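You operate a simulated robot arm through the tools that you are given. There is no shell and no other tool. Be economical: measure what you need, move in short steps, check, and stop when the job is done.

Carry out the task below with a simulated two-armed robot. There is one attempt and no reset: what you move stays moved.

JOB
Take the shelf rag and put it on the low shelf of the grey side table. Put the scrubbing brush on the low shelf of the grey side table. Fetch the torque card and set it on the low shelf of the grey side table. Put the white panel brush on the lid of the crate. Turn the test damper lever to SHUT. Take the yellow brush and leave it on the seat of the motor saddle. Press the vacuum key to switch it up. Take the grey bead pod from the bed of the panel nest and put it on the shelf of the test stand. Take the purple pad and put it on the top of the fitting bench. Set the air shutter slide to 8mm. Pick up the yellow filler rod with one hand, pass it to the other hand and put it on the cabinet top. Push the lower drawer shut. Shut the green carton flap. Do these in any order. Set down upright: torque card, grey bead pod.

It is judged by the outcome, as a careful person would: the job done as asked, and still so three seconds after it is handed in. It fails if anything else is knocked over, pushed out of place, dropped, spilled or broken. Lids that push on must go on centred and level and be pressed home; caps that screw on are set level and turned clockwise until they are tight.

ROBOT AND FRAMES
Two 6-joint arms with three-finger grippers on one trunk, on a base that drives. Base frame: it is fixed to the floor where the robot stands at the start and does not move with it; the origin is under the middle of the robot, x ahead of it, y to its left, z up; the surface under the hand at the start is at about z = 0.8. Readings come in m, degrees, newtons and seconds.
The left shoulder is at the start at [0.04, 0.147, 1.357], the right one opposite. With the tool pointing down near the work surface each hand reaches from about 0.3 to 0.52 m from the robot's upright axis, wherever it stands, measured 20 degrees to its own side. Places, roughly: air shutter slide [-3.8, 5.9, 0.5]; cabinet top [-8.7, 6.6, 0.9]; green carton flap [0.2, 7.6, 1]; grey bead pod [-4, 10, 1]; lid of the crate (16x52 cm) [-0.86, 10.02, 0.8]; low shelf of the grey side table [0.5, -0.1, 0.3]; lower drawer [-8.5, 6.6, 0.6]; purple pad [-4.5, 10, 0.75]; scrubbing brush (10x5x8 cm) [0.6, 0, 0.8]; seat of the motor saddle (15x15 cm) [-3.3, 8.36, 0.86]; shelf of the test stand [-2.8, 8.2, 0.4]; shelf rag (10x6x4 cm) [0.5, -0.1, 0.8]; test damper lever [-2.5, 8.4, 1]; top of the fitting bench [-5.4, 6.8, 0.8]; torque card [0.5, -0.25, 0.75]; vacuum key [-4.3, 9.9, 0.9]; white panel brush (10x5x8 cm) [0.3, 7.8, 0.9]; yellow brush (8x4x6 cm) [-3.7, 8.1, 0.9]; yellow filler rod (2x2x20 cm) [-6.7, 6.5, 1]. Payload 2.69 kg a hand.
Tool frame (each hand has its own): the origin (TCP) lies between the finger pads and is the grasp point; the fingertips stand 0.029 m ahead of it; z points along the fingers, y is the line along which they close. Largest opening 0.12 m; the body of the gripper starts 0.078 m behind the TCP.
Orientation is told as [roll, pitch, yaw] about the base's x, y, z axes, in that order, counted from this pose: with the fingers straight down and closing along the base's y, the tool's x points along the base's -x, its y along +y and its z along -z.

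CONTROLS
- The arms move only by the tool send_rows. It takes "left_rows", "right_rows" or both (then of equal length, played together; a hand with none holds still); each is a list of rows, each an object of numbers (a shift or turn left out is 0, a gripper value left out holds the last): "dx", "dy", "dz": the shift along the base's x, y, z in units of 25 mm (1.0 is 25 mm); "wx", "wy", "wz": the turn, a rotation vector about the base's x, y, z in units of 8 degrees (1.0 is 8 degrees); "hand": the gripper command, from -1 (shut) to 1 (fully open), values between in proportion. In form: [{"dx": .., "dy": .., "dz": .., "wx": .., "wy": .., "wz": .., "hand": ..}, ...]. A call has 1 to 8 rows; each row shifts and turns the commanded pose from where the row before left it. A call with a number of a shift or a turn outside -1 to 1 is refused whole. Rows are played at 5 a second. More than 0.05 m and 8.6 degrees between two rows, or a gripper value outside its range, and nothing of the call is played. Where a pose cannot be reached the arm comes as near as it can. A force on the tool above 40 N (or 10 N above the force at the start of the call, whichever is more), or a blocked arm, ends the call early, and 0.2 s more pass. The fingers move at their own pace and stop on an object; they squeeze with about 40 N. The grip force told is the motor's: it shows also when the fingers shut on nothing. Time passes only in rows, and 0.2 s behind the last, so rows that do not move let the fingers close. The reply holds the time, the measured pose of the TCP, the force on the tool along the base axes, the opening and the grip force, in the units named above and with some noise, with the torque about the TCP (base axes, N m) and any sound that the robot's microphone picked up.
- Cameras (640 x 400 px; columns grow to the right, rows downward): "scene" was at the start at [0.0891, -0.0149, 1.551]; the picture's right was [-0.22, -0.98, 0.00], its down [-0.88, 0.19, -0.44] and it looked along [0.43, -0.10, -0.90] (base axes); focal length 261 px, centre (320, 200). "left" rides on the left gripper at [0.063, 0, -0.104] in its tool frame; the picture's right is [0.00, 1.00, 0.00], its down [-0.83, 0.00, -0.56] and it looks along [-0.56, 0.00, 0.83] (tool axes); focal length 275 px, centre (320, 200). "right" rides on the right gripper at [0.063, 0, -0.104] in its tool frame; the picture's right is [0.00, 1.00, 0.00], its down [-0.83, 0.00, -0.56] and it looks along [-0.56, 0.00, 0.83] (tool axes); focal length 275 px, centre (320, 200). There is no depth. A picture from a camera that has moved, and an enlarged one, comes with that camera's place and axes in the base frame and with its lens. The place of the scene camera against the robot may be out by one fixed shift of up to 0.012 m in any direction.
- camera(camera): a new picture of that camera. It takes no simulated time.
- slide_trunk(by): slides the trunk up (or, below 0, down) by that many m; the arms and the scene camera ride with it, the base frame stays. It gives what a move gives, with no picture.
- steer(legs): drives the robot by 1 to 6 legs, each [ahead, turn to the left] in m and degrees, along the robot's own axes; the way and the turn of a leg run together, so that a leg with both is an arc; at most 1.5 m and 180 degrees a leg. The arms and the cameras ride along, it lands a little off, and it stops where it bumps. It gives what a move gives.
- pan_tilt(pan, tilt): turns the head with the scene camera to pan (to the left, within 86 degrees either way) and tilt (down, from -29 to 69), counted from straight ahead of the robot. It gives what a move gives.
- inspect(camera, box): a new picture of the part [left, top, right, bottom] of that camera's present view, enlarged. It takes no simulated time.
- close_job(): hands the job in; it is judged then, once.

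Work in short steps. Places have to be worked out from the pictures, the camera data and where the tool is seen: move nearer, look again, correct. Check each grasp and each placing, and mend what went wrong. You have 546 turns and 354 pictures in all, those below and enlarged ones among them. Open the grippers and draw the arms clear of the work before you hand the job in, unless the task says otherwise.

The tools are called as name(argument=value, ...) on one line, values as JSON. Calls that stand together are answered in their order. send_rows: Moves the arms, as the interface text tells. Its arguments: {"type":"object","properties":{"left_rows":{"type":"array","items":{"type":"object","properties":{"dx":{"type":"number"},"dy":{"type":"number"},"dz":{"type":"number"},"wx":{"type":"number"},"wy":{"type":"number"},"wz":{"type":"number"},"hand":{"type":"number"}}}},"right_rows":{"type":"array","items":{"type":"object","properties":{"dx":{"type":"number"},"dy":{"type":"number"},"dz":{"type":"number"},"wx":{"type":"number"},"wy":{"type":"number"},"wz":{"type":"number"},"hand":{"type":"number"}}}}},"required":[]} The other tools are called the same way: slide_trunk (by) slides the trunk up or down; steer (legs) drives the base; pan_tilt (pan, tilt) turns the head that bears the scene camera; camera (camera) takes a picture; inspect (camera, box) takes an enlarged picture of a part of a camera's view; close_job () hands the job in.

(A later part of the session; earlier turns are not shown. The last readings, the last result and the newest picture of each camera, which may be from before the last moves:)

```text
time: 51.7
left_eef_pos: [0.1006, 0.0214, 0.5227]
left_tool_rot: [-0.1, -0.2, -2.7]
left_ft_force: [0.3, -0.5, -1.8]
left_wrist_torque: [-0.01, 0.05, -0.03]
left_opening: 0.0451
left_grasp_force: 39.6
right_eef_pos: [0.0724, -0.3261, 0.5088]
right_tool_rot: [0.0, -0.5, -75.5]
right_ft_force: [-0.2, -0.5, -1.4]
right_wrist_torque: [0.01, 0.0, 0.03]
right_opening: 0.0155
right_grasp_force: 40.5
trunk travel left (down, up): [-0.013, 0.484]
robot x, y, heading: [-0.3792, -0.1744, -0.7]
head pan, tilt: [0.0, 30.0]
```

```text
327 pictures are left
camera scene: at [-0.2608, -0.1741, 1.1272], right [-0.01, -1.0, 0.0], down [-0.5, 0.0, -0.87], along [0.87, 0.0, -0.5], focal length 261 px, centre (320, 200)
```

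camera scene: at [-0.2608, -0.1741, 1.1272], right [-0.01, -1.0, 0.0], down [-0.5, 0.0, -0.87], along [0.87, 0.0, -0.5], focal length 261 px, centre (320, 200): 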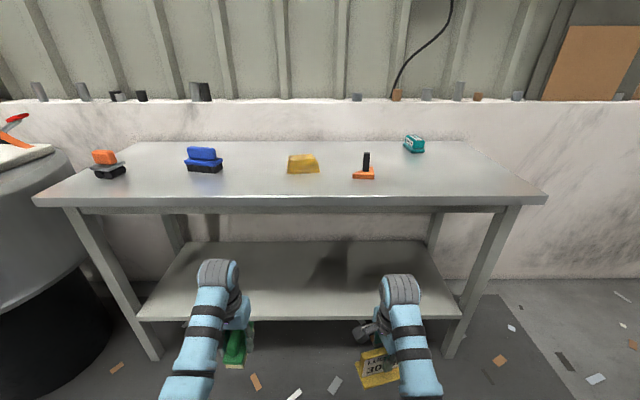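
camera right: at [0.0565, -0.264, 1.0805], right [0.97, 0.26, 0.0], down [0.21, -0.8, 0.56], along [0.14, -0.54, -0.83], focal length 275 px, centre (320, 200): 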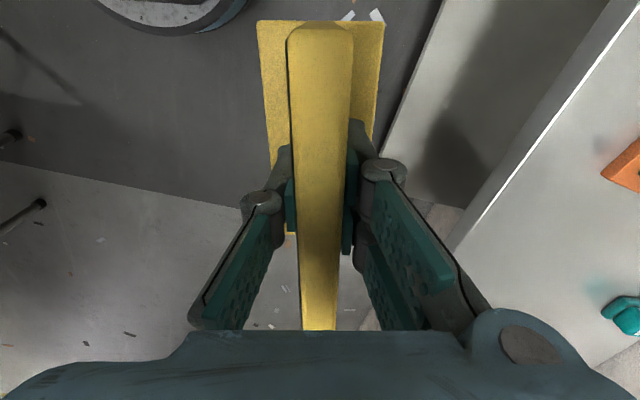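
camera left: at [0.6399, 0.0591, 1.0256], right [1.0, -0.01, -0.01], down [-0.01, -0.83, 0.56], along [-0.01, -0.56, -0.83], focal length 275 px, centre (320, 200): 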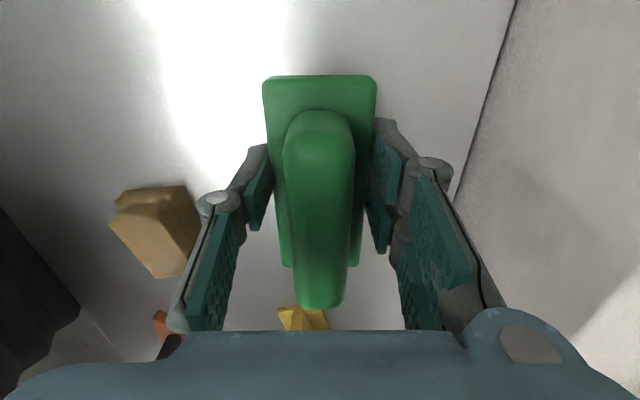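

Good view: shelf z≈0.30, apron underside ≈0.735. Lower the hands so the objects pass about 3 cm above the shelf with wrists below the apron.

send_rows(left_rows=[{"dz": -1, "dx": 0.2}, {"dz": -1, "dx": 0.2}, {"dz": -1}, {"dz": -1}, {"dz": -0.7}, {}], right_rows=[{"dz": -1, "dx": 0.5}, {"dz": -1, "dx": 0.5}, {"dz": -1, "dx": 0.5}, {"dz": -0.7, "dx": 0.3}, {}, {}])

pan_tilt(pan=0, tilt=40)

camera(camera="scene")

camera(camera="left")

```text
time: 53.1
left_eef_pos: [0.1103, 0.0226, 0.4052]
left_tool_rot: [-0.1, -0.1, -2.7]
left_ft_force: [0.1, 0.8, 0.2]
left_wrist_torque: [0.03, 0.0, 0.02]
left_opening: 0.0452
left_grasp_force: 40.6
right_eef_pos: [0.1166, -0.3268, 0.4131]
right_tool_rot: [0.0, -0.3, -75.6]
right_ft_force: [-0.1, 0.7, -1.8]
right_wrist_torque: [0.02, 0.03, 0.0]
right_opening: 0.0151
right_grasp_force: 40.0
trunk travel left (down, up): [-0.013, 0.484]
robot x, y, heading: [-0.3797, -0.1736, -0.4]
head pan, tilt: [0.0, 30.0]
```

```text
time: 53.8
left_eef_pos: [0.1101, 0.021, 0.4057]
left_tool_rot: [-0.1, -0.1, -2.7]
left_ft_force: [0.3, 0.2, -1.0]
left_wrist_torque: [-0.02, 0.02, 0.03]
left_opening: 0.0453
left_grasp_force: 39.4
right_eef_pos: [0.1161, -0.3267, 0.4137]
right_tool_rot: [0.1, -0.4, -75.5]
right_ft_force: [-1.2, -0.2, -0.6]
right_wrist_torque: [-0.04, 0.0, 0.01]
right_opening: 0.0154
right_grasp_force: 40.1
trunk travel left (down, up): [-0.013, 0.484]
robot x, y, heading: [-0.3775, -0.1714, -0.3]
head pan, tilt: [0.0, 40.0]
```

```text
326 pictures are left
camera scene: at [-0.2662, -0.1741, 1.1119], right [-0.01, -1.0, 0.0], down [-0.64, 0.0, -0.77], along [0.77, 0.0, -0.64], focal length 261 px, centre (320, 200)
```

scene: 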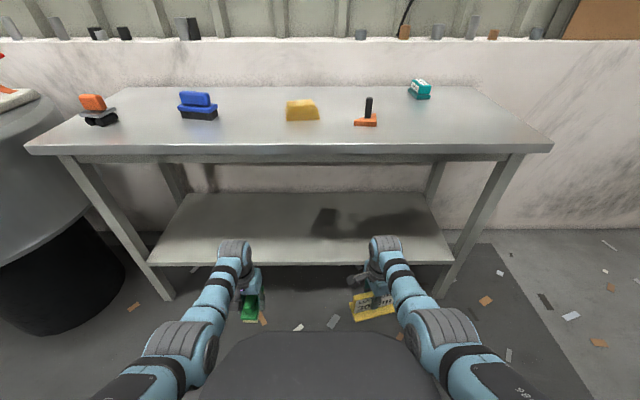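

```text
325 pictures are left
camera left: at [0.0477, 0.0246, 0.5083], right [0.05, 1.0, 0.0], down [0.83, -0.04, 0.56], along [0.56, -0.03, -0.83], focal length 275 px, centre (320, 200)
```

left: 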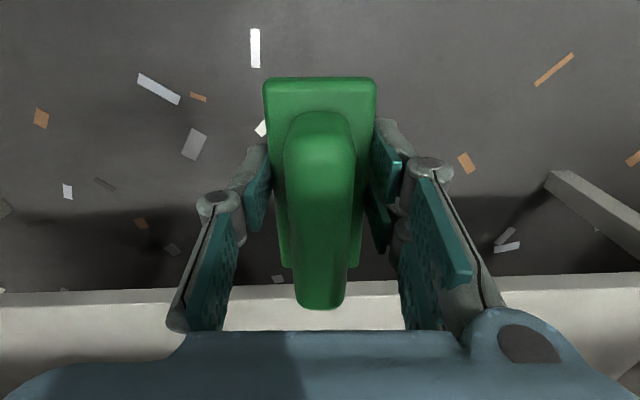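

Drive in 0.2 m first and check clearance.

steer(legs=[[0.2, 0]])

camera(camera="scene")

camera(camera="left")

```text
time: 55.4
left_eef_pos: [0.3087, 0.021, 0.4045]
left_tool_rot: [-0.1, 0.0, -2.6]
left_ft_force: [0.2, -0.5, -1.3]
left_wrist_torque: [0.0, 0.04, -0.02]
left_opening: 0.0453
left_grasp_force: 40.6
right_eef_pos: [0.3162, -0.3273, 0.412]
right_tool_rot: [0.1, -0.5, -75.6]
right_ft_force: [-0.1, -0.1, -1.3]
right_wrist_torque: [-0.01, 0.02, 0.0]
right_opening: 0.0156
right_grasp_force: 40.1
trunk travel left (down, up): [-0.013, 0.484]
robot x, y, heading: [-0.1817, -0.1747, -0.3]
head pan, tilt: [0.0, 40.0]
```

```text
324 pictures are left
camera scene: at [-0.0665, -0.1752, 1.1117], right [-0.01, -1.0, 0.0], down [-0.64, 0.0, -0.77], along [0.77, 0.0, -0.64], focal length 261 px, centre (320, 200)
```

scene: 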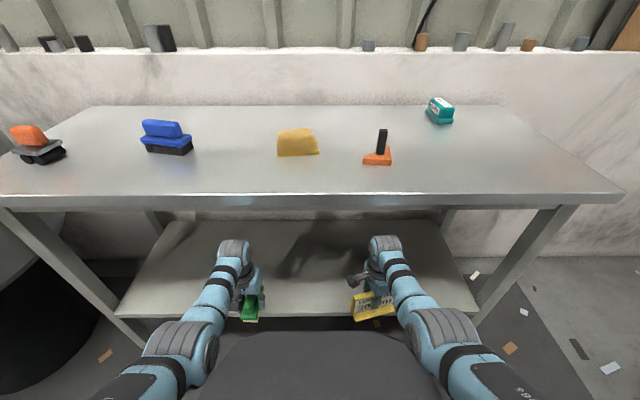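

```text
323 pictures are left
camera left: at [0.247, 0.0233, 0.5079], right [0.05, 1.0, 0.0], down [0.83, -0.04, 0.56], along [0.56, -0.03, -0.83], focal length 275 px, centre (320, 200)
```

left: 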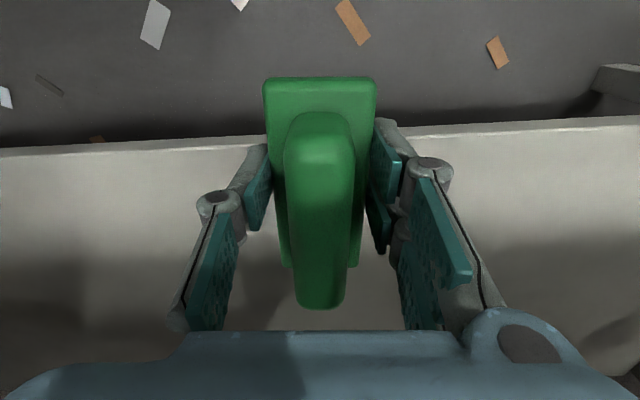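

Clear so far. Drive another 0.11 m.

steer(legs=[[0.11, 0]])

camera(camera="scene")

camera(camera="right")

```text
time: 56.6
left_eef_pos: [0.4186, 0.0208, 0.4037]
left_tool_rot: [-0.1, 0.0, -2.8]
left_ft_force: [-0.6, 0.5, -1.2]
left_wrist_torque: [-0.04, 0.04, 0.03]
left_opening: 0.0453
left_grasp_force: 40.4
right_eef_pos: [0.4265, -0.3295, 0.4129]
right_tool_rot: [0.0, -0.4, -75.4]
right_ft_force: [0.5, 0.1, -0.3]
right_wrist_torque: [0.01, 0.03, 0.03]
right_opening: 0.0154
right_grasp_force: 40.0
trunk travel left (down, up): [-0.013, 0.484]
robot x, y, heading: [-0.0675, -0.1753, -0.2]
head pan, tilt: [0.0, 40.0]
```

```text
322 pictures are left
camera scene: at [0.0443, -0.1758, 1.1117], right [-0.01, -1.0, 0.0], down [-0.64, 0.0, -0.77], along [0.77, 0.0, -0.64], focal length 261 px, centre (320, 200)
```

scene: 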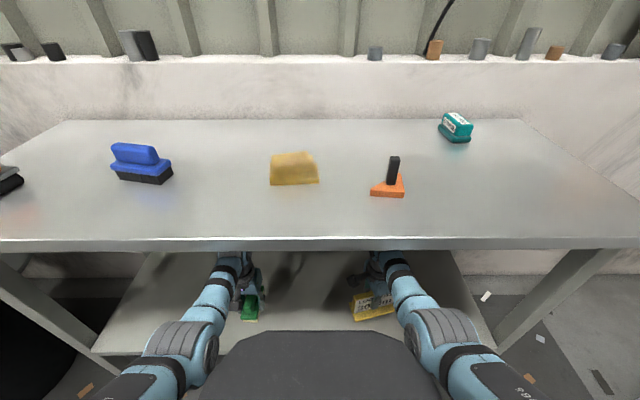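

```text
321 pictures are left
camera right: at [0.4115, -0.2671, 0.5162], right [0.97, 0.26, 0.0], down [0.21, -0.8, 0.56], along [0.14, -0.54, -0.83], focal length 275 px, centre (320, 200)
```

right: 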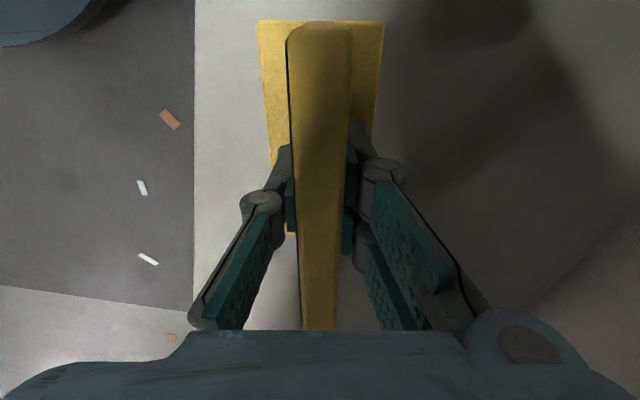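

Objects are over the shelf. Lower in small steps to contact.

send_rows(left_rows=[{"dz": -0.3}, {"dz": -0.3}, {"dz": -0.2}], right_rows=[{"dz": -0.3}, {"dz": -0.3}, {"dz": -0.2}])

send_rows(left_rows=[{"dz": -0.2}, {"dz": -0.1}, {}], right_rows=[{"dz": -0.2}, {"dz": -0.1}, {}])

```text
time: 57.4
left_eef_pos: [0.4197, 0.0199, 0.3837]
left_tool_rot: [0.0, -0.1, -2.7]
left_ft_force: [0.1, 0.4, -0.3]
left_wrist_torque: [0.0, 0.01, -0.03]
left_opening: 0.0452
left_grasp_force: 39.8
right_eef_pos: [0.4255, -0.3288, 0.392]
right_tool_rot: [0.0, -0.4, -75.5]
right_ft_force: [1.1, 0.6, -1.7]
right_wrist_torque: [-0.02, -0.01, 0.02]
right_opening: 0.0154
right_grasp_force: 39.8
trunk travel left (down, up): [-0.013, 0.484]
robot x, y, heading: [-0.0684, -0.1727, -0.2]
head pan, tilt: [0.0, 40.0]
```

```text
time: 58.2
left_eef_pos: [0.419, 0.0204, 0.3768]
left_tool_rot: [-0.1, -0.2, -2.7]
left_ft_force: [-0.3, 0.3, -1.1]
left_wrist_torque: [-0.01, 0.01, -0.01]
left_opening: 0.045
left_grasp_force: 40.2
right_eef_pos: [0.4216, -0.3298, 0.3866]
right_tool_rot: [-0.1, -0.4, -75.5]
right_ft_force: [-0.2, -0.8, -1.2]
right_wrist_torque: [0.01, -0.02, -0.02]
right_opening: 0.0154
right_grasp_force: 40.2
right hand out of reach, approached as far as the arm can: row 2
trunk travel left (down, up): [-0.013, 0.484]
robot x, y, heading: [-0.0714, -0.1712, -0.1]
head pan, tilt: [0.0, 40.0]
```

No contact yet; the right arm is at its limit, so I bring it back slightly and continue lowering.

send_rows(left_rows=[{"dz": -0.1}, {"dz": -0.1}, {"dz": -0.1}], right_rows=[{"dx": -0.7}, {"dz": -0.1}, {"dz": -0.1}])

send_rows(left_rows=[{"dz": -0.1}, {"dz": -0.1}, {}], right_rows=[{"dz": -0.1}, {"dz": -0.1}, {}])

```text
time: 59.0
left_eef_pos: [0.4186, 0.0202, 0.3713]
left_tool_rot: [-0.1, -0.2, -2.7]
left_ft_force: [0.5, 0.4, -2.0]
left_wrist_torque: [0.0, 0.01, 0.0]
left_opening: 0.0452
left_grasp_force: 39.9
left hand out of reach, approached as far as the arm can: row 3
right_eef_pos: [0.4148, -0.3284, 0.3767]
right_tool_rot: [0.0, -0.3, -75.6]
right_ft_force: [-0.7, -0.4, -0.6]
right_wrist_torque: [-0.03, -0.06, 0.02]
right_opening: 0.0156
right_grasp_force: 39.7
right hand out of reach, approached as far as the arm can: row 1
trunk travel left (down, up): [-0.013, 0.484]
robot x, y, heading: [-0.0717, -0.1761, -0.4]
head pan, tilt: [0.0, 40.0]
```

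```text
time: 59.8
left_eef_pos: [0.4162, 0.019, 0.3701]
left_tool_rot: [-0.1, 0.0, -2.8]
left_ft_force: [-0.4, -0.1, -1.6]
left_wrist_torque: [0.03, -0.03, 0.01]
left_opening: 0.0452
left_grasp_force: 39.4
right_eef_pos: [0.4121, -0.3296, 0.3714]
right_tool_rot: [0.2, -0.5, -75.4]
right_ft_force: [-0.3, 0.1, -1.7]
right_wrist_torque: [0.0, 0.02, -0.03]
right_opening: 0.0152
right_grasp_force: 40.6
trunk travel left (down, up): [-0.013, 0.484]
robot x, y, heading: [-0.0699, -0.1711, -0.2]
head pan, tilt: [0.0, 40.0]
```

Arms are at reach limits, still no contact. Drive forward 4 cm and draw the hands back the same while lowering.

steer(legs=[[0.045, 0]])

send_rows(left_rows=[{"dx": -0.8}, {"dx": -0.8}, {"dz": -0.1}, {"dz": -0.1}], right_rows=[{"dx": -0.8}, {"dx": -0.8}, {"dz": -0.1}, {"dz": -0.1}])

```text
time: 60.7
left_eef_pos: [0.4618, 0.0201, 0.3684]
left_tool_rot: [-0.1, -0.1, -2.7]
left_ft_force: [0.3, -1.1, -0.6]
left_wrist_torque: [0.02, 0.02, 0.01]
left_opening: 0.0454
left_grasp_force: 39.9
right_eef_pos: [0.4591, -0.3294, 0.3709]
right_tool_rot: [0.1, -0.4, -75.5]
right_ft_force: [0.6, -0.1, -1.2]
right_wrist_torque: [0.0, 0.02, 0.01]
right_opening: 0.0154
right_grasp_force: 39.6
trunk travel left (down, up): [-0.013, 0.484]
robot x, y, heading: [-0.028, -0.1713, -0.2]
head pan, tilt: [0.0, 40.0]
```

```text
time: 61.9
left_eef_pos: [0.4464, 0.0196, 0.3476]
left_tool_rot: [0.0, -0.1, -2.7]
left_ft_force: [-0.7, -0.6, -1.1]
left_wrist_torque: [-0.05, 0.0, -0.02]
left_opening: 0.0454
left_grasp_force: 40.6
left hand out of reach, approached as far as the arm can: row 1, 2
right_eef_pos: [0.4429, -0.3297, 0.3874]
right_tool_rot: [2.9, -1.2, -75.5]
right_ft_force: [0.2, -0.1, -1.1]
right_wrist_torque: [0.02, -0.03, -0.01]
right_opening: 0.0154
right_grasp_force: 39.8
trunk travel left (down, up): [-0.013, 0.484]
robot x, y, heading: [-0.0245, -0.1736, -0.4]
head pan, tilt: [0.0, 40.0]
stopped in row 4 (right hand): the arm was blocked; the commanded pose is now the measured one
```

Right arm got blocked; check pictures.

camera(camera="right")

camera(camera="scene")

camera(camera="left")

```text
320 pictures are left
camera right: at [0.4222, -0.268, 0.4895], right [0.97, 0.25, 0.05], down [0.18, -0.8, 0.57], along [0.18, -0.54, -0.82], focal length 275 px, centre (320, 200)
```

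right: 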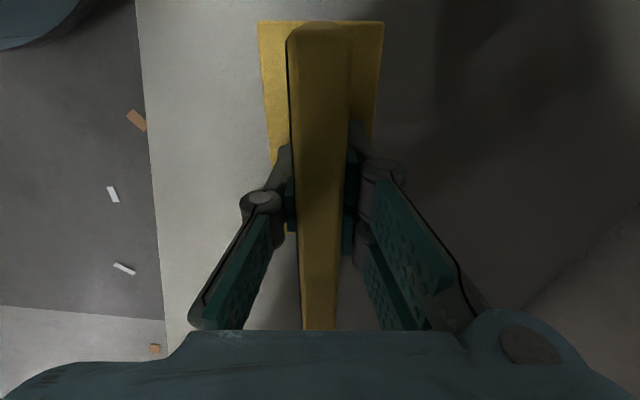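

```text
319 pictures are left
camera scene: at [0.0885, -0.176, 1.1116], right [0.0, -1.0, 0.0], down [-0.64, 0.0, -0.77], along [0.77, 0.0, -0.64], focal length 261 px, centre (320, 200)
```

scene: 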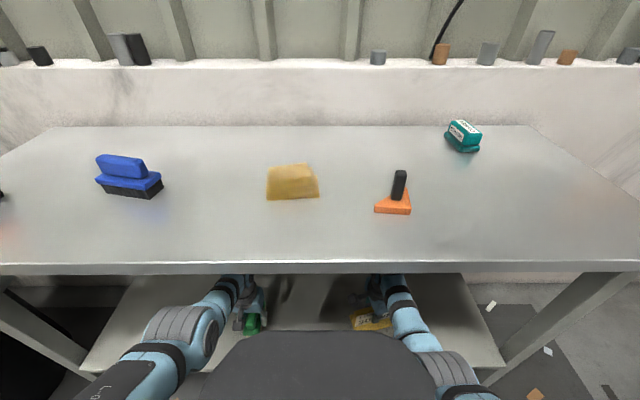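

```text
318 pictures are left
camera left: at [0.3832, 0.0224, 0.4499], right [0.05, 1.0, 0.0], down [0.83, -0.04, 0.56], along [0.56, -0.03, -0.83], focal length 275 px, centre (320, 200)
```

left: 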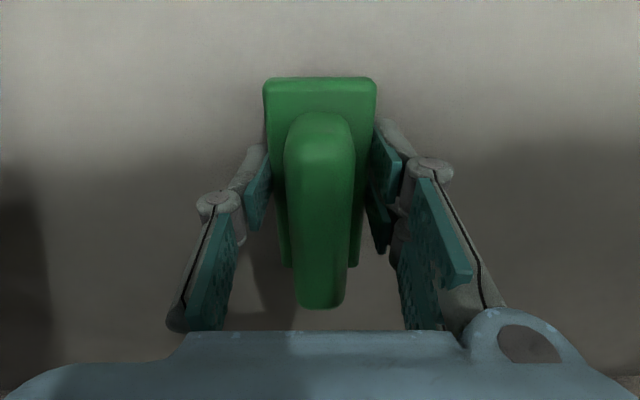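

Right elbow seems to have changed branch. I nudge the right hand level and slightly up to see whether it moves freely.

send_rows(right_rows=[{"dz": 0.4, "wx": -0.35, "wy": 0.1}, {}])

camera(camera="scene")

```text
time: 62.5
left_eef_pos: [0.446, 0.0205, 0.3469]
left_tool_rot: [-0.1, -0.1, -2.8]
left_ft_force: [0.1, -0.2, -2.1]
left_wrist_torque: [0.02, 0.02, -0.01]
left_opening: 0.0449
left_grasp_force: 39.9
right_eef_pos: [0.4397, -0.3301, 0.3955]
right_tool_rot: [1.1, -3.6, -75.4]
right_ft_force: [0.1, 0.0, -1.1]
right_wrist_torque: [0.03, 0.03, 0.01]
right_opening: 0.0152
right_grasp_force: 40.2
trunk travel left (down, up): [-0.013, 0.484]
robot x, y, heading: [-0.0232, -0.1708, -0.3]
head pan, tilt: [0.0, 40.0]
```

```text
317 pictures are left
camera scene: at [0.0885, -0.1761, 1.1118], right [0.0, -1.0, 0.0], down [-0.64, 0.0, -0.77], along [0.77, 0.0, -0.64], focal length 261 px, centre (320, 200)
```

scene: 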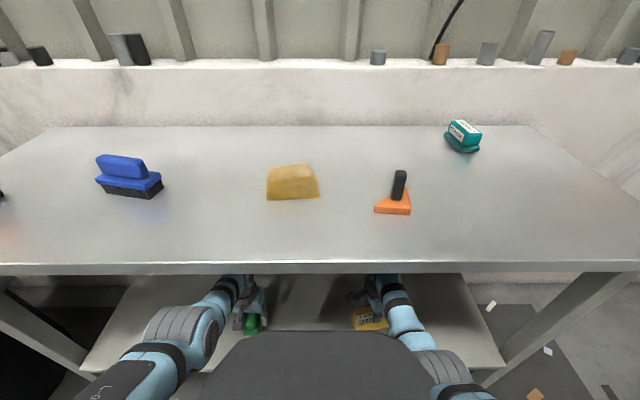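

send_rows(right_rows=[{}, {}, {}])

pan_tilt(pan=-30, tilt=60)

camera(camera="scene")

```text
time: 63.3
left_eef_pos: [0.4467, 0.0202, 0.3471]
left_tool_rot: [-0.1, 0.1, -2.8]
left_ft_force: [0.2, 0.0, -1.2]
left_wrist_torque: [0.01, 0.0, 0.01]
left_opening: 0.0452
left_grasp_force: 39.4
right_eef_pos: [0.4416, -0.3302, 0.3955]
right_tool_rot: [1.1, -3.5, -75.5]
right_ft_force: [-0.7, 0.1, -1.2]
right_wrist_torque: [0.04, -0.02, 0.0]
right_opening: 0.0155
right_grasp_force: 39.9
trunk travel left (down, up): [-0.013, 0.484]
robot x, y, heading: [-0.0224, -0.1736, -0.4]
head pan, tilt: [0.0, 40.0]
```

```text
time: 64.3
left_eef_pos: [0.4451, 0.0188, 0.3474]
left_tool_rot: [0.0, 0.0, -2.8]
left_ft_force: [0.0, 0.0, -1.6]
left_wrist_torque: [0.04, -0.01, 0.01]
left_opening: 0.0453
left_grasp_force: 40.2
right_eef_pos: [0.4388, -0.3302, 0.3965]
right_tool_rot: [1.2, -3.6, -75.4]
right_ft_force: [-0.4, 0.1, -1.4]
right_wrist_torque: [0.06, 0.0, -0.01]
right_opening: 0.0154
right_grasp_force: 40.3
trunk travel left (down, up): [-0.013, 0.484]
robot x, y, heading: [-0.0245, -0.1762, -0.3]
head pan, tilt: [-30.0, 60.0]
```

```text
316 pictures are left
camera scene: at [0.061, -0.2091, 1.0851], right [-0.5, -0.86, 0.0], down [-0.75, 0.44, -0.5], along [0.43, -0.25, -0.87], focal length 261 px, centre (320, 200)
```

scene: 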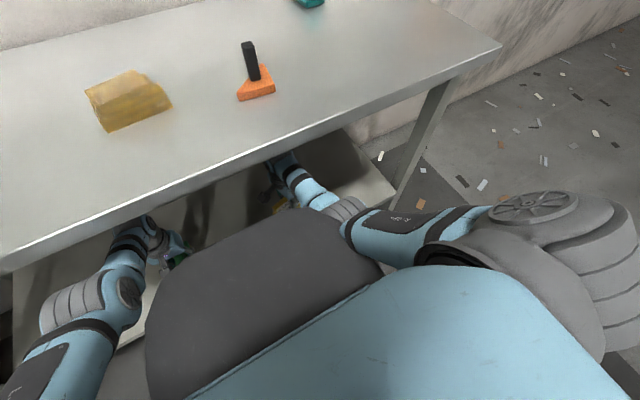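

Shelf height re-estimated ≈0.276, so the left brush is nearly touching. Finish the left placement first with tiny steps.

send_rows(left_rows=[{"dz": -0.12}, {"dz": -0.12}, {}])

camera(camera="left")

```text
time: 65.1
left_eef_pos: [0.4416, 0.0202, 0.3431]
left_tool_rot: [-0.1, -0.1, -2.7]
left_ft_force: [-0.1, -0.2, -0.8]
left_wrist_torque: [0.0, 0.03, -0.02]
left_opening: 0.0451
left_grasp_force: 40.3
left hand out of reach, approached as far as the arm can: row 2
right_eef_pos: [0.4404, -0.3302, 0.3965]
right_tool_rot: [1.1, -3.6, -75.6]
right_ft_force: [0.4, -0.5, -1.0]
right_wrist_torque: [0.01, 0.0, 0.02]
right_opening: 0.0152
right_grasp_force: 39.9
trunk travel left (down, up): [-0.013, 0.484]
robot x, y, heading: [-0.0226, -0.1778, -0.1]
head pan, tilt: [-30.0, 60.0]
```

```text
315 pictures are left
camera left: at [0.3803, 0.0229, 0.446], right [0.05, 1.0, 0.0], down [0.83, -0.04, 0.56], along [0.56, -0.03, -0.83], focal length 275 px, centre (320, 200)
```

left: 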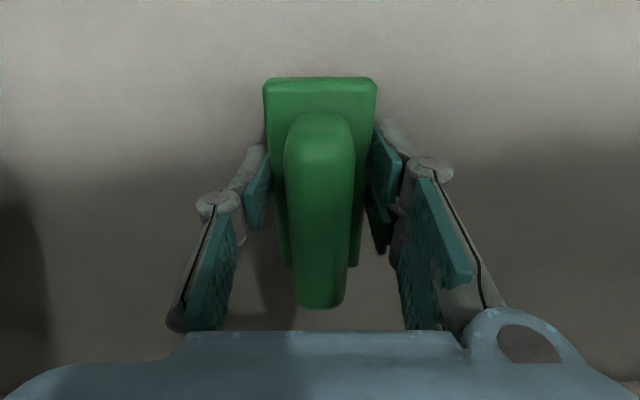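

Left still free (limit of reach). I fix the right arm by extending it forward and up, then look at its pose.

send_rows(right_rows=[{"dx": 0.6, "dz": 0.3, "wy": 0.45, "wx": -0.1}, {"dx": 0.6, "dz": 0.3}, {"dx": 0.6}, {}], left_rows=[{"dz": 0.3}, {"dz": 0.3}, {}, {}])

camera(camera="scene")

```text
time: 66.1
left_eef_pos: [0.4418, 0.0202, 0.3586]
left_tool_rot: [-0.1, 0.0, -2.8]
left_ft_force: [0.1, 1.2, -1.0]
left_wrist_torque: [-0.01, 0.02, -0.02]
left_opening: 0.0452
left_grasp_force: 39.8
right_eef_pos: [0.4755, -0.3327, 0.4156]
right_tool_rot: [-2.6, -3.5, -75.2]
right_ft_force: [0.4, -0.4, -1.5]
right_wrist_torque: [0.0, -0.01, 0.0]
right_opening: 0.0157
right_grasp_force: 39.7
right hand out of reach, approached as far as the arm can: row 3
trunk travel left (down, up): [-0.013, 0.484]
robot x, y, heading: [-0.0211, -0.1769, -0.4]
head pan, tilt: [-30.0, 60.0]
```

```text
314 pictures are left
camera scene: at [0.0609, -0.2092, 1.0851], right [-0.5, -0.86, 0.0], down [-0.75, 0.44, -0.5], along [0.43, -0.25, -0.87], focal length 261 px, centre (320, 200)
```

scene: 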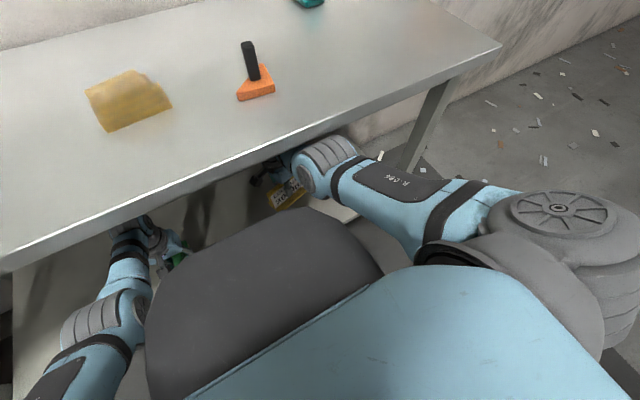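

The right arm is now elbow-up, just in front of the table edge. Level the tool (tilt is about −4° on x, +1.6° on y) and move back and down gently.

send_rows(right_rows=[{"dx": -0.6, "wx": 0.5, "wy": -0.2}, {"dx": -0.5}, {}])

camera(camera="scene")

```text
time: 66.9
left_eef_pos: [0.4439, 0.0202, 0.3579]
left_tool_rot: [-0.2, 0.0, -2.7]
left_ft_force: [-0.2, 0.1, 0.0]
left_wrist_torque: [0.0, 0.02, 0.02]
left_opening: 0.0451
left_grasp_force: 40.0
right_eef_pos: [0.4466, -0.3327, 0.4156]
right_tool_rot: [0.0, 0.0, -75.3]
right_ft_force: [0.2, -0.3, -1.4]
right_wrist_torque: [-0.02, 0.01, -0.04]
right_opening: 0.0154
right_grasp_force: 39.8
trunk travel left (down, up): [-0.013, 0.484]
robot x, y, heading: [-0.0255, -0.1754, -0.1]
head pan, tilt: [-30.0, 60.0]
```

```text
313 pictures are left
camera scene: at [0.061, -0.2092, 1.0851], right [-0.5, -0.86, 0.0], down [-0.75, 0.44, -0.5], along [0.43, -0.25, -0.87], focal length 261 px, centre (320, 200)
```

scene: 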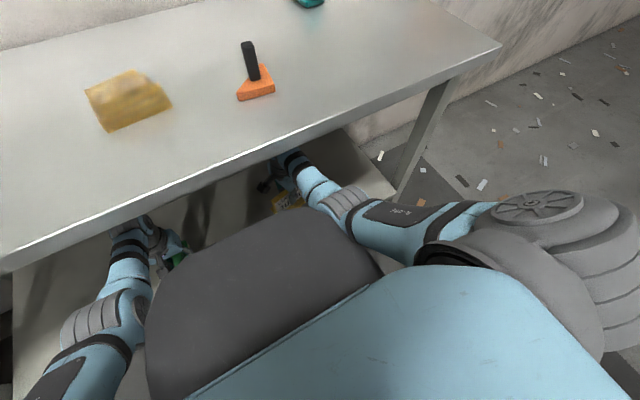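

Level and free now. Lower the trunk the last 12 mm.

slide_trunk(by=-0.012)

send_rows(right_rows=[{"dx": -0.5, "dz": -0.5}, {"dx": -0.3, "dz": -0.5}, {"dz": -0.4}, {}])

```text
time: 67.5
left_eef_pos: [0.4434, 0.0193, 0.3466]
left_tool_rot: [-0.1, -0.1, -2.7]
left_ft_force: [0.6, -0.7, -1.2]
left_wrist_torque: [-0.05, 0.01, -0.01]
left_opening: 0.0452
left_grasp_force: 40.7
right_eef_pos: [0.4479, -0.3315, 0.4033]
right_tool_rot: [0.1, 0.0, -75.3]
right_ft_force: [-0.4, 0.0, -0.4]
right_wrist_torque: [0.0, 0.02, 0.0]
right_opening: 0.0155
right_grasp_force: 40.0
trunk travel left (down, up): [-0.001, 0.496]
robot x, y, heading: [-0.025, -0.176, -0.3]
head pan, tilt: [-30.0, 60.0]
```

```text
time: 68.5
left_eef_pos: [0.4422, 0.0201, 0.3464]
left_tool_rot: [-0.2, -0.1, -2.7]
left_ft_force: [0.6, -0.6, -0.5]
left_wrist_torque: [-0.01, 0.02, -0.02]
left_opening: 0.0452
left_grasp_force: 40.0
right_eef_pos: [0.4339, -0.3322, 0.3748]
right_tool_rot: [0.6, -0.2, -75.3]
right_ft_force: [0.1, 0.0, -0.3]
right_wrist_torque: [0.0, -0.03, 0.01]
right_opening: 0.0155
right_grasp_force: 40.1
trunk travel left (down, up): [-0.001, 0.496]
robot x, y, heading: [-0.025, -0.1739, -0.3]
head pan, tilt: [-30.0, 60.0]
```

camera(camera="scene")

camera(camera="right")

```text
312 pictures are left
camera scene: at [0.0611, -0.2091, 1.0736], right [-0.5, -0.86, 0.0], down [-0.75, 0.44, -0.5], along [0.43, -0.25, -0.87], focal length 261 px, centre (320, 200)
```

scene: 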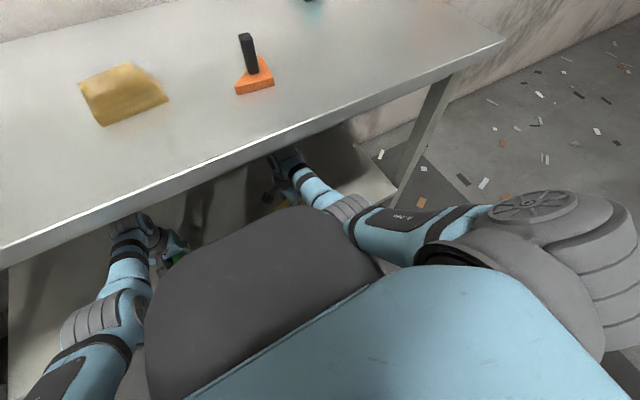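

```text
311 pictures are left
camera right: at [0.4185, -0.2704, 0.4782], right [0.97, 0.26, 0.01], down [0.21, -0.8, 0.56], along [0.15, -0.54, -0.83], focal length 275 px, centre (320, 200)
```

right: 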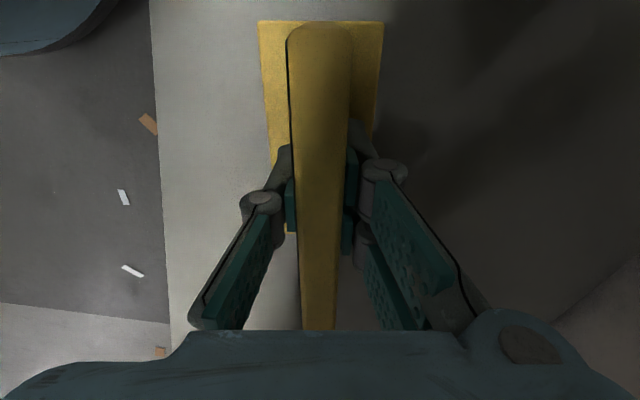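

The right elbow is rubbing the chest box; shift the right hand outward (−y) by ~7 cm, then lower.

send_rows(right_rows=[{"dz": 0.4}, {"dy": -0.8}, {"dy": -0.8}, {"dy": -0.8}, {"dy": -0.6}, {}])

send_rows(right_rows=[{"dz": -0.3}, {"dz": -0.3}, {"dz": -0.2}, {}])

```text
time: 69.9
left_eef_pos: [0.4441, 0.0194, 0.3461]
left_tool_rot: [0.0, 0.0, -2.7]
left_ft_force: [0.2, -0.7, -0.3]
left_wrist_torque: [-0.01, 0.03, 0.0]
left_opening: 0.0451
left_grasp_force: 39.9
right_eef_pos: [0.4286, -0.4083, 0.3799]
right_tool_rot: [-0.1, 0.0, -75.4]
right_ft_force: [0.2, 0.3, -1.8]
right_wrist_torque: [0.01, 0.01, -0.02]
right_opening: 0.0153
right_grasp_force: 40.2
trunk travel left (down, up): [-0.001, 0.496]
robot x, y, heading: [-0.0241, -0.172, -0.3]
head pan, tilt: [-30.0, 60.0]
```

```text
time: 70.9
left_eef_pos: [0.4424, 0.0204, 0.3468]
left_tool_rot: [-0.2, -0.1, -2.7]
left_ft_force: [-0.7, 0.2, -1.1]
left_wrist_torque: [0.02, 0.0, 0.02]
left_opening: 0.0455
left_grasp_force: 40.0
right_eef_pos: [0.429, -0.4067, 0.3594]
right_tool_rot: [0.0, 0.0, -75.4]
right_ft_force: [0.2, 0.0, -1.8]
right_wrist_torque: [0.0, 0.01, -0.01]
right_opening: 0.0152
right_grasp_force: 39.9
trunk travel left (down, up): [-0.001, 0.496]
robot x, y, heading: [-0.0253, -0.1731, -0.4]
head pan, tilt: [-30.0, 60.0]
```

Good, free and level. Continue right (and left) down in small steps to contact.

send_rows(right_rows=[{"dz": -0.12}, {"dz": -0.12}, {"dz": -0.12}, {"dz": -0.12}], left_rows=[{"dx": -0.3}, {"dx": -0.3}, {"dz": -0.12}, {"dz": -0.12}])

```text
time: 71.9
left_eef_pos: [0.4249, 0.0203, 0.3433]
left_tool_rot: [-0.2, -0.4, -2.7]
left_ft_force: [-0.3, 1.3, 10.9]
left_wrist_torque: [0.22, 0.48, -0.05]
left_opening: 0.0452
left_grasp_force: 39.6
right_eef_pos: [0.4288, -0.4071, 0.3535]
right_tool_rot: [0.6, -0.3, -75.3]
right_ft_force: [-3.4, -4.1, 38.2]
right_wrist_torque: [-0.01, 0.14, -0.03]
right_opening: 0.0157
right_grasp_force: 39.7
trunk travel left (down, up): [-0.001, 0.496]
robot x, y, heading: [-0.0265, -0.1751, -0.2]
head pan, tilt: [-30.0, 60.0]
```

Both are in contact. Ease the right by 3 mm, then open both hands.

send_rows(right_rows=[{"dz": 0.12}, {"hand": -0.5}, {"hand": -0.1}, {"hand": 0.3}, {"hand": 0.5}, {}], left_rows=[{}, {"hand": 0}, {"hand": 0.3}, {"hand": 0.5}, {}, {}])

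camera(camera="right")

camera(camera="left")

```text
time: 73.3
left_eef_pos: [0.4269, 0.0192, 0.3413]
left_tool_rot: [0.0, -0.1, -2.8]
left_ft_force: [-0.6, -0.1, 0.0]
left_wrist_torque: [0.0, 0.0, -0.02]
left_opening: 0.0901
left_grasp_force: 0.0
right_eef_pos: [0.427, -0.4072, 0.3507]
right_tool_rot: [0.1, 0.0, -75.2]
right_ft_force: [0.4, -0.5, -0.3]
right_wrist_torque: [0.05, -0.02, -0.03]
right_opening: 0.0905
right_grasp_force: 0.1
trunk travel left (down, up): [-0.001, 0.496]
robot x, y, heading: [-0.0253, -0.1739, -0.2]
head pan, tilt: [-30.0, 60.0]
```

```text
310 pictures are left
camera right: at [0.4126, -0.3452, 0.4544], right [0.97, 0.26, 0.0], down [0.21, -0.8, 0.56], along [0.14, -0.54, -0.83], focal length 275 px, centre (320, 200)
```

right: 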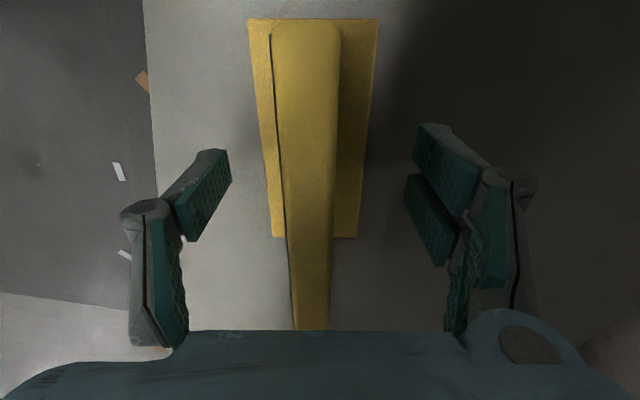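

```text
309 pictures are left
camera left: at [0.3651, 0.0225, 0.4439], right [0.05, 1.0, 0.0], down [0.83, -0.04, 0.56], along [0.56, -0.03, -0.83], focal length 275 px, centre (320, 200)
```

left: 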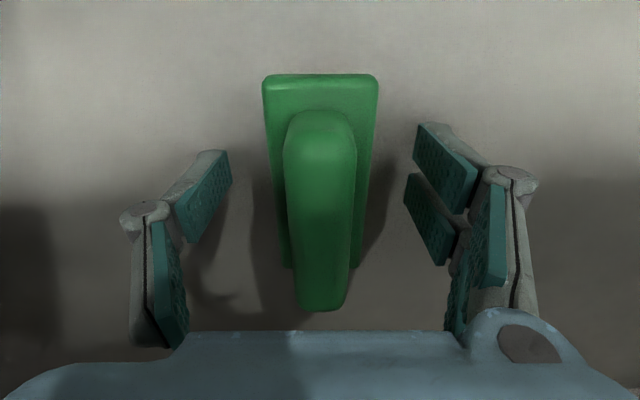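

Both placed upright. Raise both hands straight up ~7 cm, then back out.

send_rows(right_rows=[{"dz": 0.8}, {"dz": 0.8}, {"dz": 0.8}, {"dz": 0.5}, {}], left_rows=[{"dz": 0.8}, {"dz": 0.8}, {"dz": 0.8}, {"dz": 0.5}, {}])

camera(camera="right")

camera(camera="scene")

```text
time: 74.7
left_eef_pos: [0.457, 0.0194, 0.4415]
left_tool_rot: [0.1, -4.0, -2.6]
left_ft_force: [0.5, -0.5, -0.7]
left_wrist_torque: [0.0, 0.02, 0.01]
left_opening: 0.09
left_grasp_force: 0.0
right_eef_pos: [0.4272, -0.4067, 0.4227]
right_tool_rot: [0.0, 0.0, -75.3]
right_ft_force: [0.8, 0.3, -0.3]
right_wrist_torque: [-0.01, 0.02, -0.05]
right_opening: 0.0899
right_grasp_force: 0.0
trunk travel left (down, up): [-0.001, 0.496]
robot x, y, heading: [-0.0317, -0.1748, -0.4]
head pan, tilt: [-30.0, 60.0]
stopped in row 5 (left hand): the arm was blocked; the commanded pose is now the measured one
```

```text
308 pictures are left
camera right: at [0.4125, -0.3451, 0.5257], right [0.97, 0.26, 0.0], down [0.21, -0.8, 0.56], along [0.14, -0.54, -0.83], focal length 275 px, centre (320, 200)
```

right: 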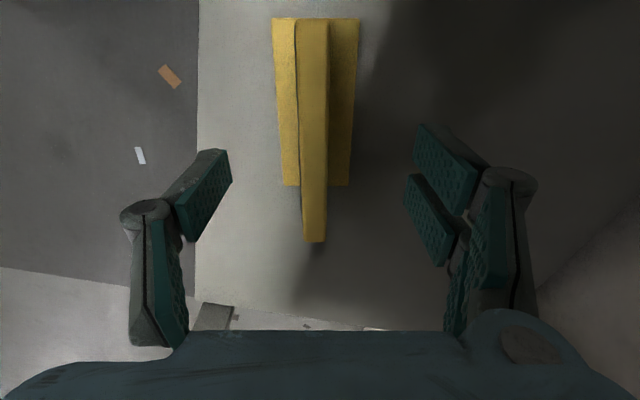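

```text
307 pictures are left
camera scene: at [0.0607, -0.2092, 1.0732], right [-0.5, -0.86, 0.0], down [-0.75, 0.44, -0.5], along [0.43, -0.25, -0.87], focal length 261 px, centre (320, 200)
```

scene: 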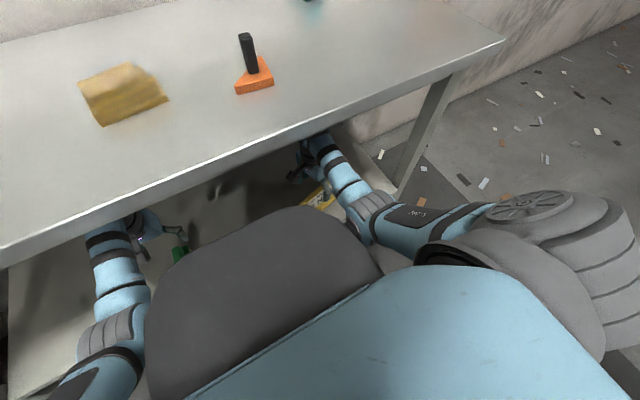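

Left is clear of the brush. Raise the right 2 cm more, then back straight out.

send_rows(right_rows=[{"dz": 0.4}, {"dz": 0.4}])

steer(legs=[[-0.35, 0]])

pan_tilt(pan=0, tilt=35)

camera(camera="scene")

```text
time: 75.3
left_eef_pos: [0.4564, 0.0214, 0.4407]
left_tool_rot: [0.2, -3.9, -2.6]
left_ft_force: [0.2, -0.7, -0.2]
left_wrist_torque: [-0.01, -0.01, -0.05]
left_opening: 0.0902
left_grasp_force: 0.0
right_eef_pos: [0.4275, -0.4065, 0.4428]
right_tool_rot: [0.0, 0.0, -75.3]
right_ft_force: [0.6, -0.4, -0.1]
right_wrist_torque: [0.0, 0.04, -0.01]
right_opening: 0.0901
right_grasp_force: 0.2
trunk travel left (down, up): [-0.001, 0.496]
robot x, y, heading: [-0.0263, -0.1765, -0.3]
head pan, tilt: [-30.0, 60.0]
```

```text
time: 77.6
left_eef_pos: [0.1014, 0.021, 0.4411]
left_tool_rot: [0.1, -4.0, -2.8]
left_ft_force: [-0.6, -0.3, 0.0]
left_wrist_torque: [0.03, -0.02, 0.0]
left_opening: 0.0903
left_grasp_force: 0.1
right_eef_pos: [0.0723, -0.4059, 0.4427]
right_tool_rot: [0.0, 0.0, -75.7]
right_ft_force: [-0.1, -0.1, -0.3]
right_wrist_torque: [-0.02, 0.0, 0.0]
right_opening: 0.09
right_grasp_force: 0.0
trunk travel left (down, up): [-0.001, 0.496]
robot x, y, heading: [-0.3804, -0.1739, -0.4]
head pan, tilt: [-30.0, 60.0]
```

```text
time: 78.5
left_eef_pos: [0.1032, 0.0209, 0.4422]
left_tool_rot: [0.1, -4.1, -2.9]
left_ft_force: [0.4, -0.8, 0.4]
left_wrist_torque: [0.0, 0.0, -0.03]
left_opening: 0.0901
left_grasp_force: 0.1
right_eef_pos: [0.0722, -0.4052, 0.442]
right_tool_rot: [-0.1, 0.1, -75.7]
right_ft_force: [0.4, -0.6, 0.5]
right_wrist_torque: [0.01, -0.02, 0.02]
right_opening: 0.0902
right_grasp_force: 0.1
trunk travel left (down, up): [-0.001, 0.496]
robot x, y, heading: [-0.381, -0.171, -0.8]
head pan, tilt: [0.0, 35.0]
```

```text
306 pictures are left
camera scene: at [-0.2637, -0.1741, 1.1081], right [-0.01, -1.0, 0.0], down [-0.57, 0.01, -0.82], along [0.82, -0.01, -0.57], focal length 261 px, centre (320, 200)
```

scene: 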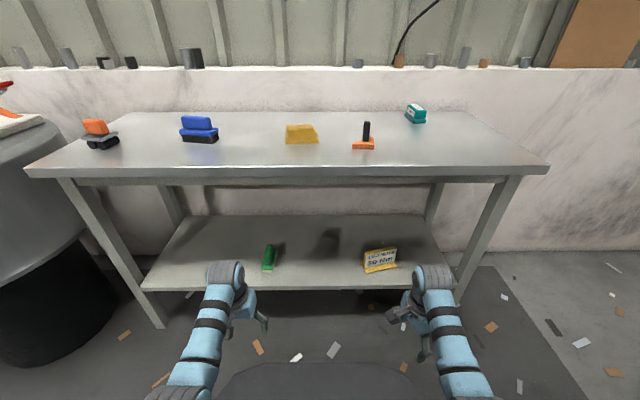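

All good on the shelf. Now the rag: raise the trunk, shift the robot right to y≈−0.32 so the left arm handles it.

slide_trunk(by=0.4)

slide_trunk(by=0.09)

steer(legs=[[0, -45], [0.22, 0], [0, 45.5], [0.2, 0]])

send_rows(left_rows=[{"wy": 0.5, "dy": 0.5}, {"dx": -0.4, "wz": 0.4}, {"hand": 1}])

camera(camera="left")

```text
time: 82.3
left_eef_pos: [0.102, 0.0213, 0.8409]
left_tool_rot: [0.2, -3.9, -2.9]
left_ft_force: [0.8, 0.1, -0.3]
left_wrist_torque: [-0.02, 0.0, 0.0]
left_opening: 0.09
left_grasp_force: 0.0
right_eef_pos: [0.0718, -0.4049, 0.8402]
right_tool_rot: [-0.1, 0.1, -75.5]
right_ft_force: [-0.4, 0.6, -0.1]
right_wrist_torque: [-0.01, 0.02, 0.02]
right_opening: 0.0901
right_grasp_force: 0.1
trunk travel left (down, up): [-0.401, 0.096]
robot x, y, heading: [-0.3748, -0.1753, -0.6]
head pan, tilt: [0.0, 35.0]
```

```text
time: 83.6
left_eef_pos: [0.1033, 0.0206, 0.9311]
left_tool_rot: [0.1, -3.9, -2.9]
left_ft_force: [0.1, -0.4, -0.2]
left_wrist_torque: [-0.01, -0.03, 0.0]
left_opening: 0.0902
left_grasp_force: 0.0
right_eef_pos: [0.0706, -0.4073, 0.9314]
right_tool_rot: [0.0, 0.0, -75.6]
right_ft_force: [0.7, -0.7, -0.6]
right_wrist_torque: [0.04, 0.01, 0.02]
right_opening: 0.0903
right_grasp_force: 0.1
trunk travel left (down, up): [-0.491, 0.006]
robot x, y, heading: [-0.3811, -0.1713, -0.4]
head pan, tilt: [0.0, 35.0]
```

```text
time: 90.6
left_eef_pos: [0.4485, -0.1275, 0.9324]
left_tool_rot: [0.1, -4.1, -2.0]
left_ft_force: [0.2, 0.6, -0.3]
left_wrist_torque: [-0.04, -0.03, 0.0]
left_opening: 0.0902
left_grasp_force: 0.1
right_eef_pos: [0.4239, -0.5542, 0.9333]
right_tool_rot: [0.3, -0.1, -74.8]
right_ft_force: [-0.8, 0.2, -0.5]
right_wrist_torque: [-0.01, -0.04, 0.01]
right_opening: 0.0901
right_grasp_force: 0.0
trunk travel left (down, up): [-0.491, 0.006]
robot x, y, heading: [-0.024, -0.3286, 0.5]
head pan, tilt: [0.0, 35.0]
```

```text
time: 91.4
left_eef_pos: [0.442, -0.1141, 0.9315]
left_tool_rot: [0.0, 0.2, 1.1]
left_ft_force: [-0.6, 0.2, -0.4]
left_wrist_torque: [-0.03, -0.04, 0.03]
left_opening: 0.1201
left_grasp_force: 0.1
right_eef_pos: [0.4269, -0.5544, 0.9318]
right_tool_rot: [0.0, 0.0, -74.8]
right_ft_force: [0.3, -0.5, 0.4]
right_wrist_torque: [-0.04, 0.02, 0.02]
right_opening: 0.0898
right_grasp_force: 0.1
trunk travel left (down, up): [-0.491, 0.006]
robot x, y, heading: [-0.0253, -0.3235, 0.3]
head pan, tilt: [0.0, 35.0]
```

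```text
305 pictures are left
camera left: at [0.3801, -0.1159, 1.0347], right [-0.01, 1.0, 0.0], down [0.83, 0.01, 0.55], along [0.55, 0.01, -0.83], focal length 275 px, centre (320, 200)
```

left: 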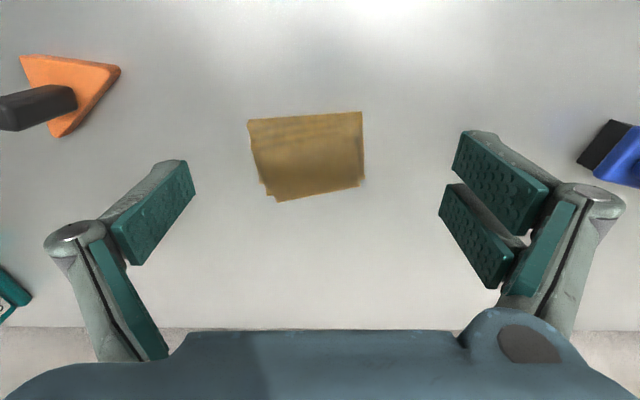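

Rag centre ≈(0.484,−0.125). Rotate the left tool +94° to grip across its 6 cm side.

send_rows(left_rows=[{"wz": 1, "dx": 0.2}, {"wz": 1, "dx": 0.2}, {"wz": 1, "dx": 0.2}, {"wz": 1, "dx": 0.2}, {"wz": 1, "dx": 0.2}, {"wz": 1, "dx": 0.2}, {"wz": 1, "dx": 0.2}, {"wz": 1, "dx": 0.2}])

send_rows(left_rows=[{"wz": 1, "dy": -0.2}, {"wz": 1, "dy": -0.2}, {"wz": 1}, {"wz": 0.6}, {}])

camera(camera="left")

```text
time: 93.2
left_eef_pos: [0.482, -0.1138, 0.9294]
left_tool_rot: [0.1, 0.2, 65.3]
left_ft_force: [-0.2, 0.2, -0.6]
left_wrist_torque: [-0.03, -0.01, -0.02]
left_opening: 0.12
left_grasp_force: 0.0
right_eef_pos: [0.4281, -0.5548, 0.9325]
right_tool_rot: [-0.1, 0.1, -74.8]
right_ft_force: [0.2, -0.6, 0.2]
right_wrist_torque: [0.03, 0.01, -0.02]
right_opening: 0.0901
right_grasp_force: 0.0
trunk travel left (down, up): [-0.491, 0.006]
robot x, y, heading: [-0.0314, -0.3252, 0.3]
head pan, tilt: [0.0, 35.0]
```

```text
time: 94.4
left_eef_pos: [0.4812, -0.1256, 0.9302]
left_tool_rot: [-0.1, 0.1, 94.1]
left_ft_force: [0.3, -0.3, 0.0]
left_wrist_torque: [-0.01, -0.05, -0.01]
left_opening: 0.1201
left_grasp_force: 0.0
right_eef_pos: [0.4279, -0.5538, 0.9315]
right_tool_rot: [0.0, 0.0, -74.8]
right_ft_force: [-0.6, -0.2, 0.3]
right_wrist_torque: [0.02, 0.03, -0.02]
right_opening: 0.09
right_grasp_force: 0.0
trunk travel left (down, up): [-0.491, 0.006]
robot x, y, heading: [-0.0281, -0.3285, 0.4]
head pan, tilt: [0.0, 35.0]
```

```text
304 pictures are left
camera left: at [0.4869, -0.1888, 1.0338], right [-1.0, -0.06, 0.0], down [-0.05, 0.83, 0.55], along [-0.04, 0.55, -0.83], focal length 275 px, centre (320, 200)
```

left: 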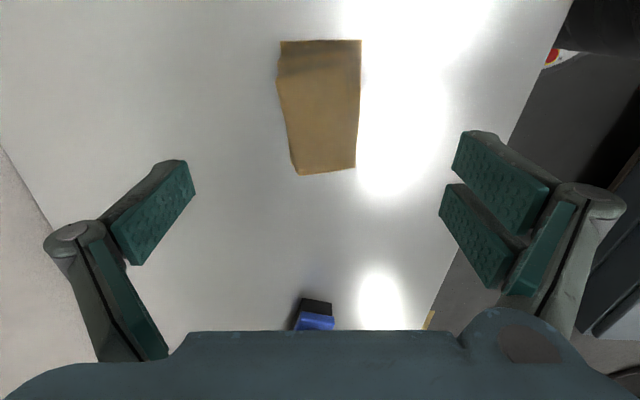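

Aligned. Descend and close on the rag.

send_rows(left_rows=[{"dz": -1}, {"dz": -1}, {"dz": -1}, {"dz": -1}, {"dz": -0.8}, {}])

camera(camera="left")

```text
time: 95.8
left_eef_pos: [0.4453, -0.1236, 0.8324]
left_tool_rot: [0.1, 0.1, 93.9]
left_ft_force: [0.9, 0.4, -0.5]
left_wrist_torque: [-0.02, -0.02, 0.01]
left_opening: 0.1198
left_grasp_force: 0.0
left hand out of reach, approached as far as the arm can: row 2, 3, 4, 5
right_eef_pos: [0.4273, -0.5553, 0.9313]
right_tool_rot: [0.0, 0.1, -74.8]
right_ft_force: [0.1, -0.5, 0.2]
right_wrist_torque: [0.02, 0.0, 0.0]
right_opening: 0.0899
right_grasp_force: 0.0
trunk travel left (down, up): [-0.491, 0.006]
robot x, y, heading: [-0.0286, -0.3255, 0.1]
head pan, tilt: [0.0, 35.0]
```

```text
303 pictures are left
camera left: at [0.4506, -0.187, 0.9355], right [-1.0, -0.06, 0.0], down [-0.05, 0.83, 0.55], along [-0.04, 0.55, -0.83], focal length 275 px, centre (320, 200)
```

left: 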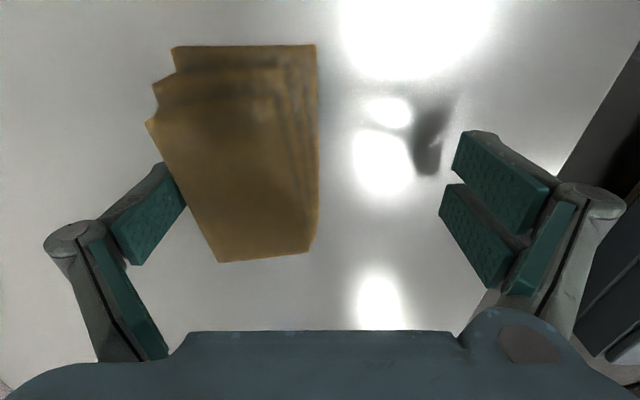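

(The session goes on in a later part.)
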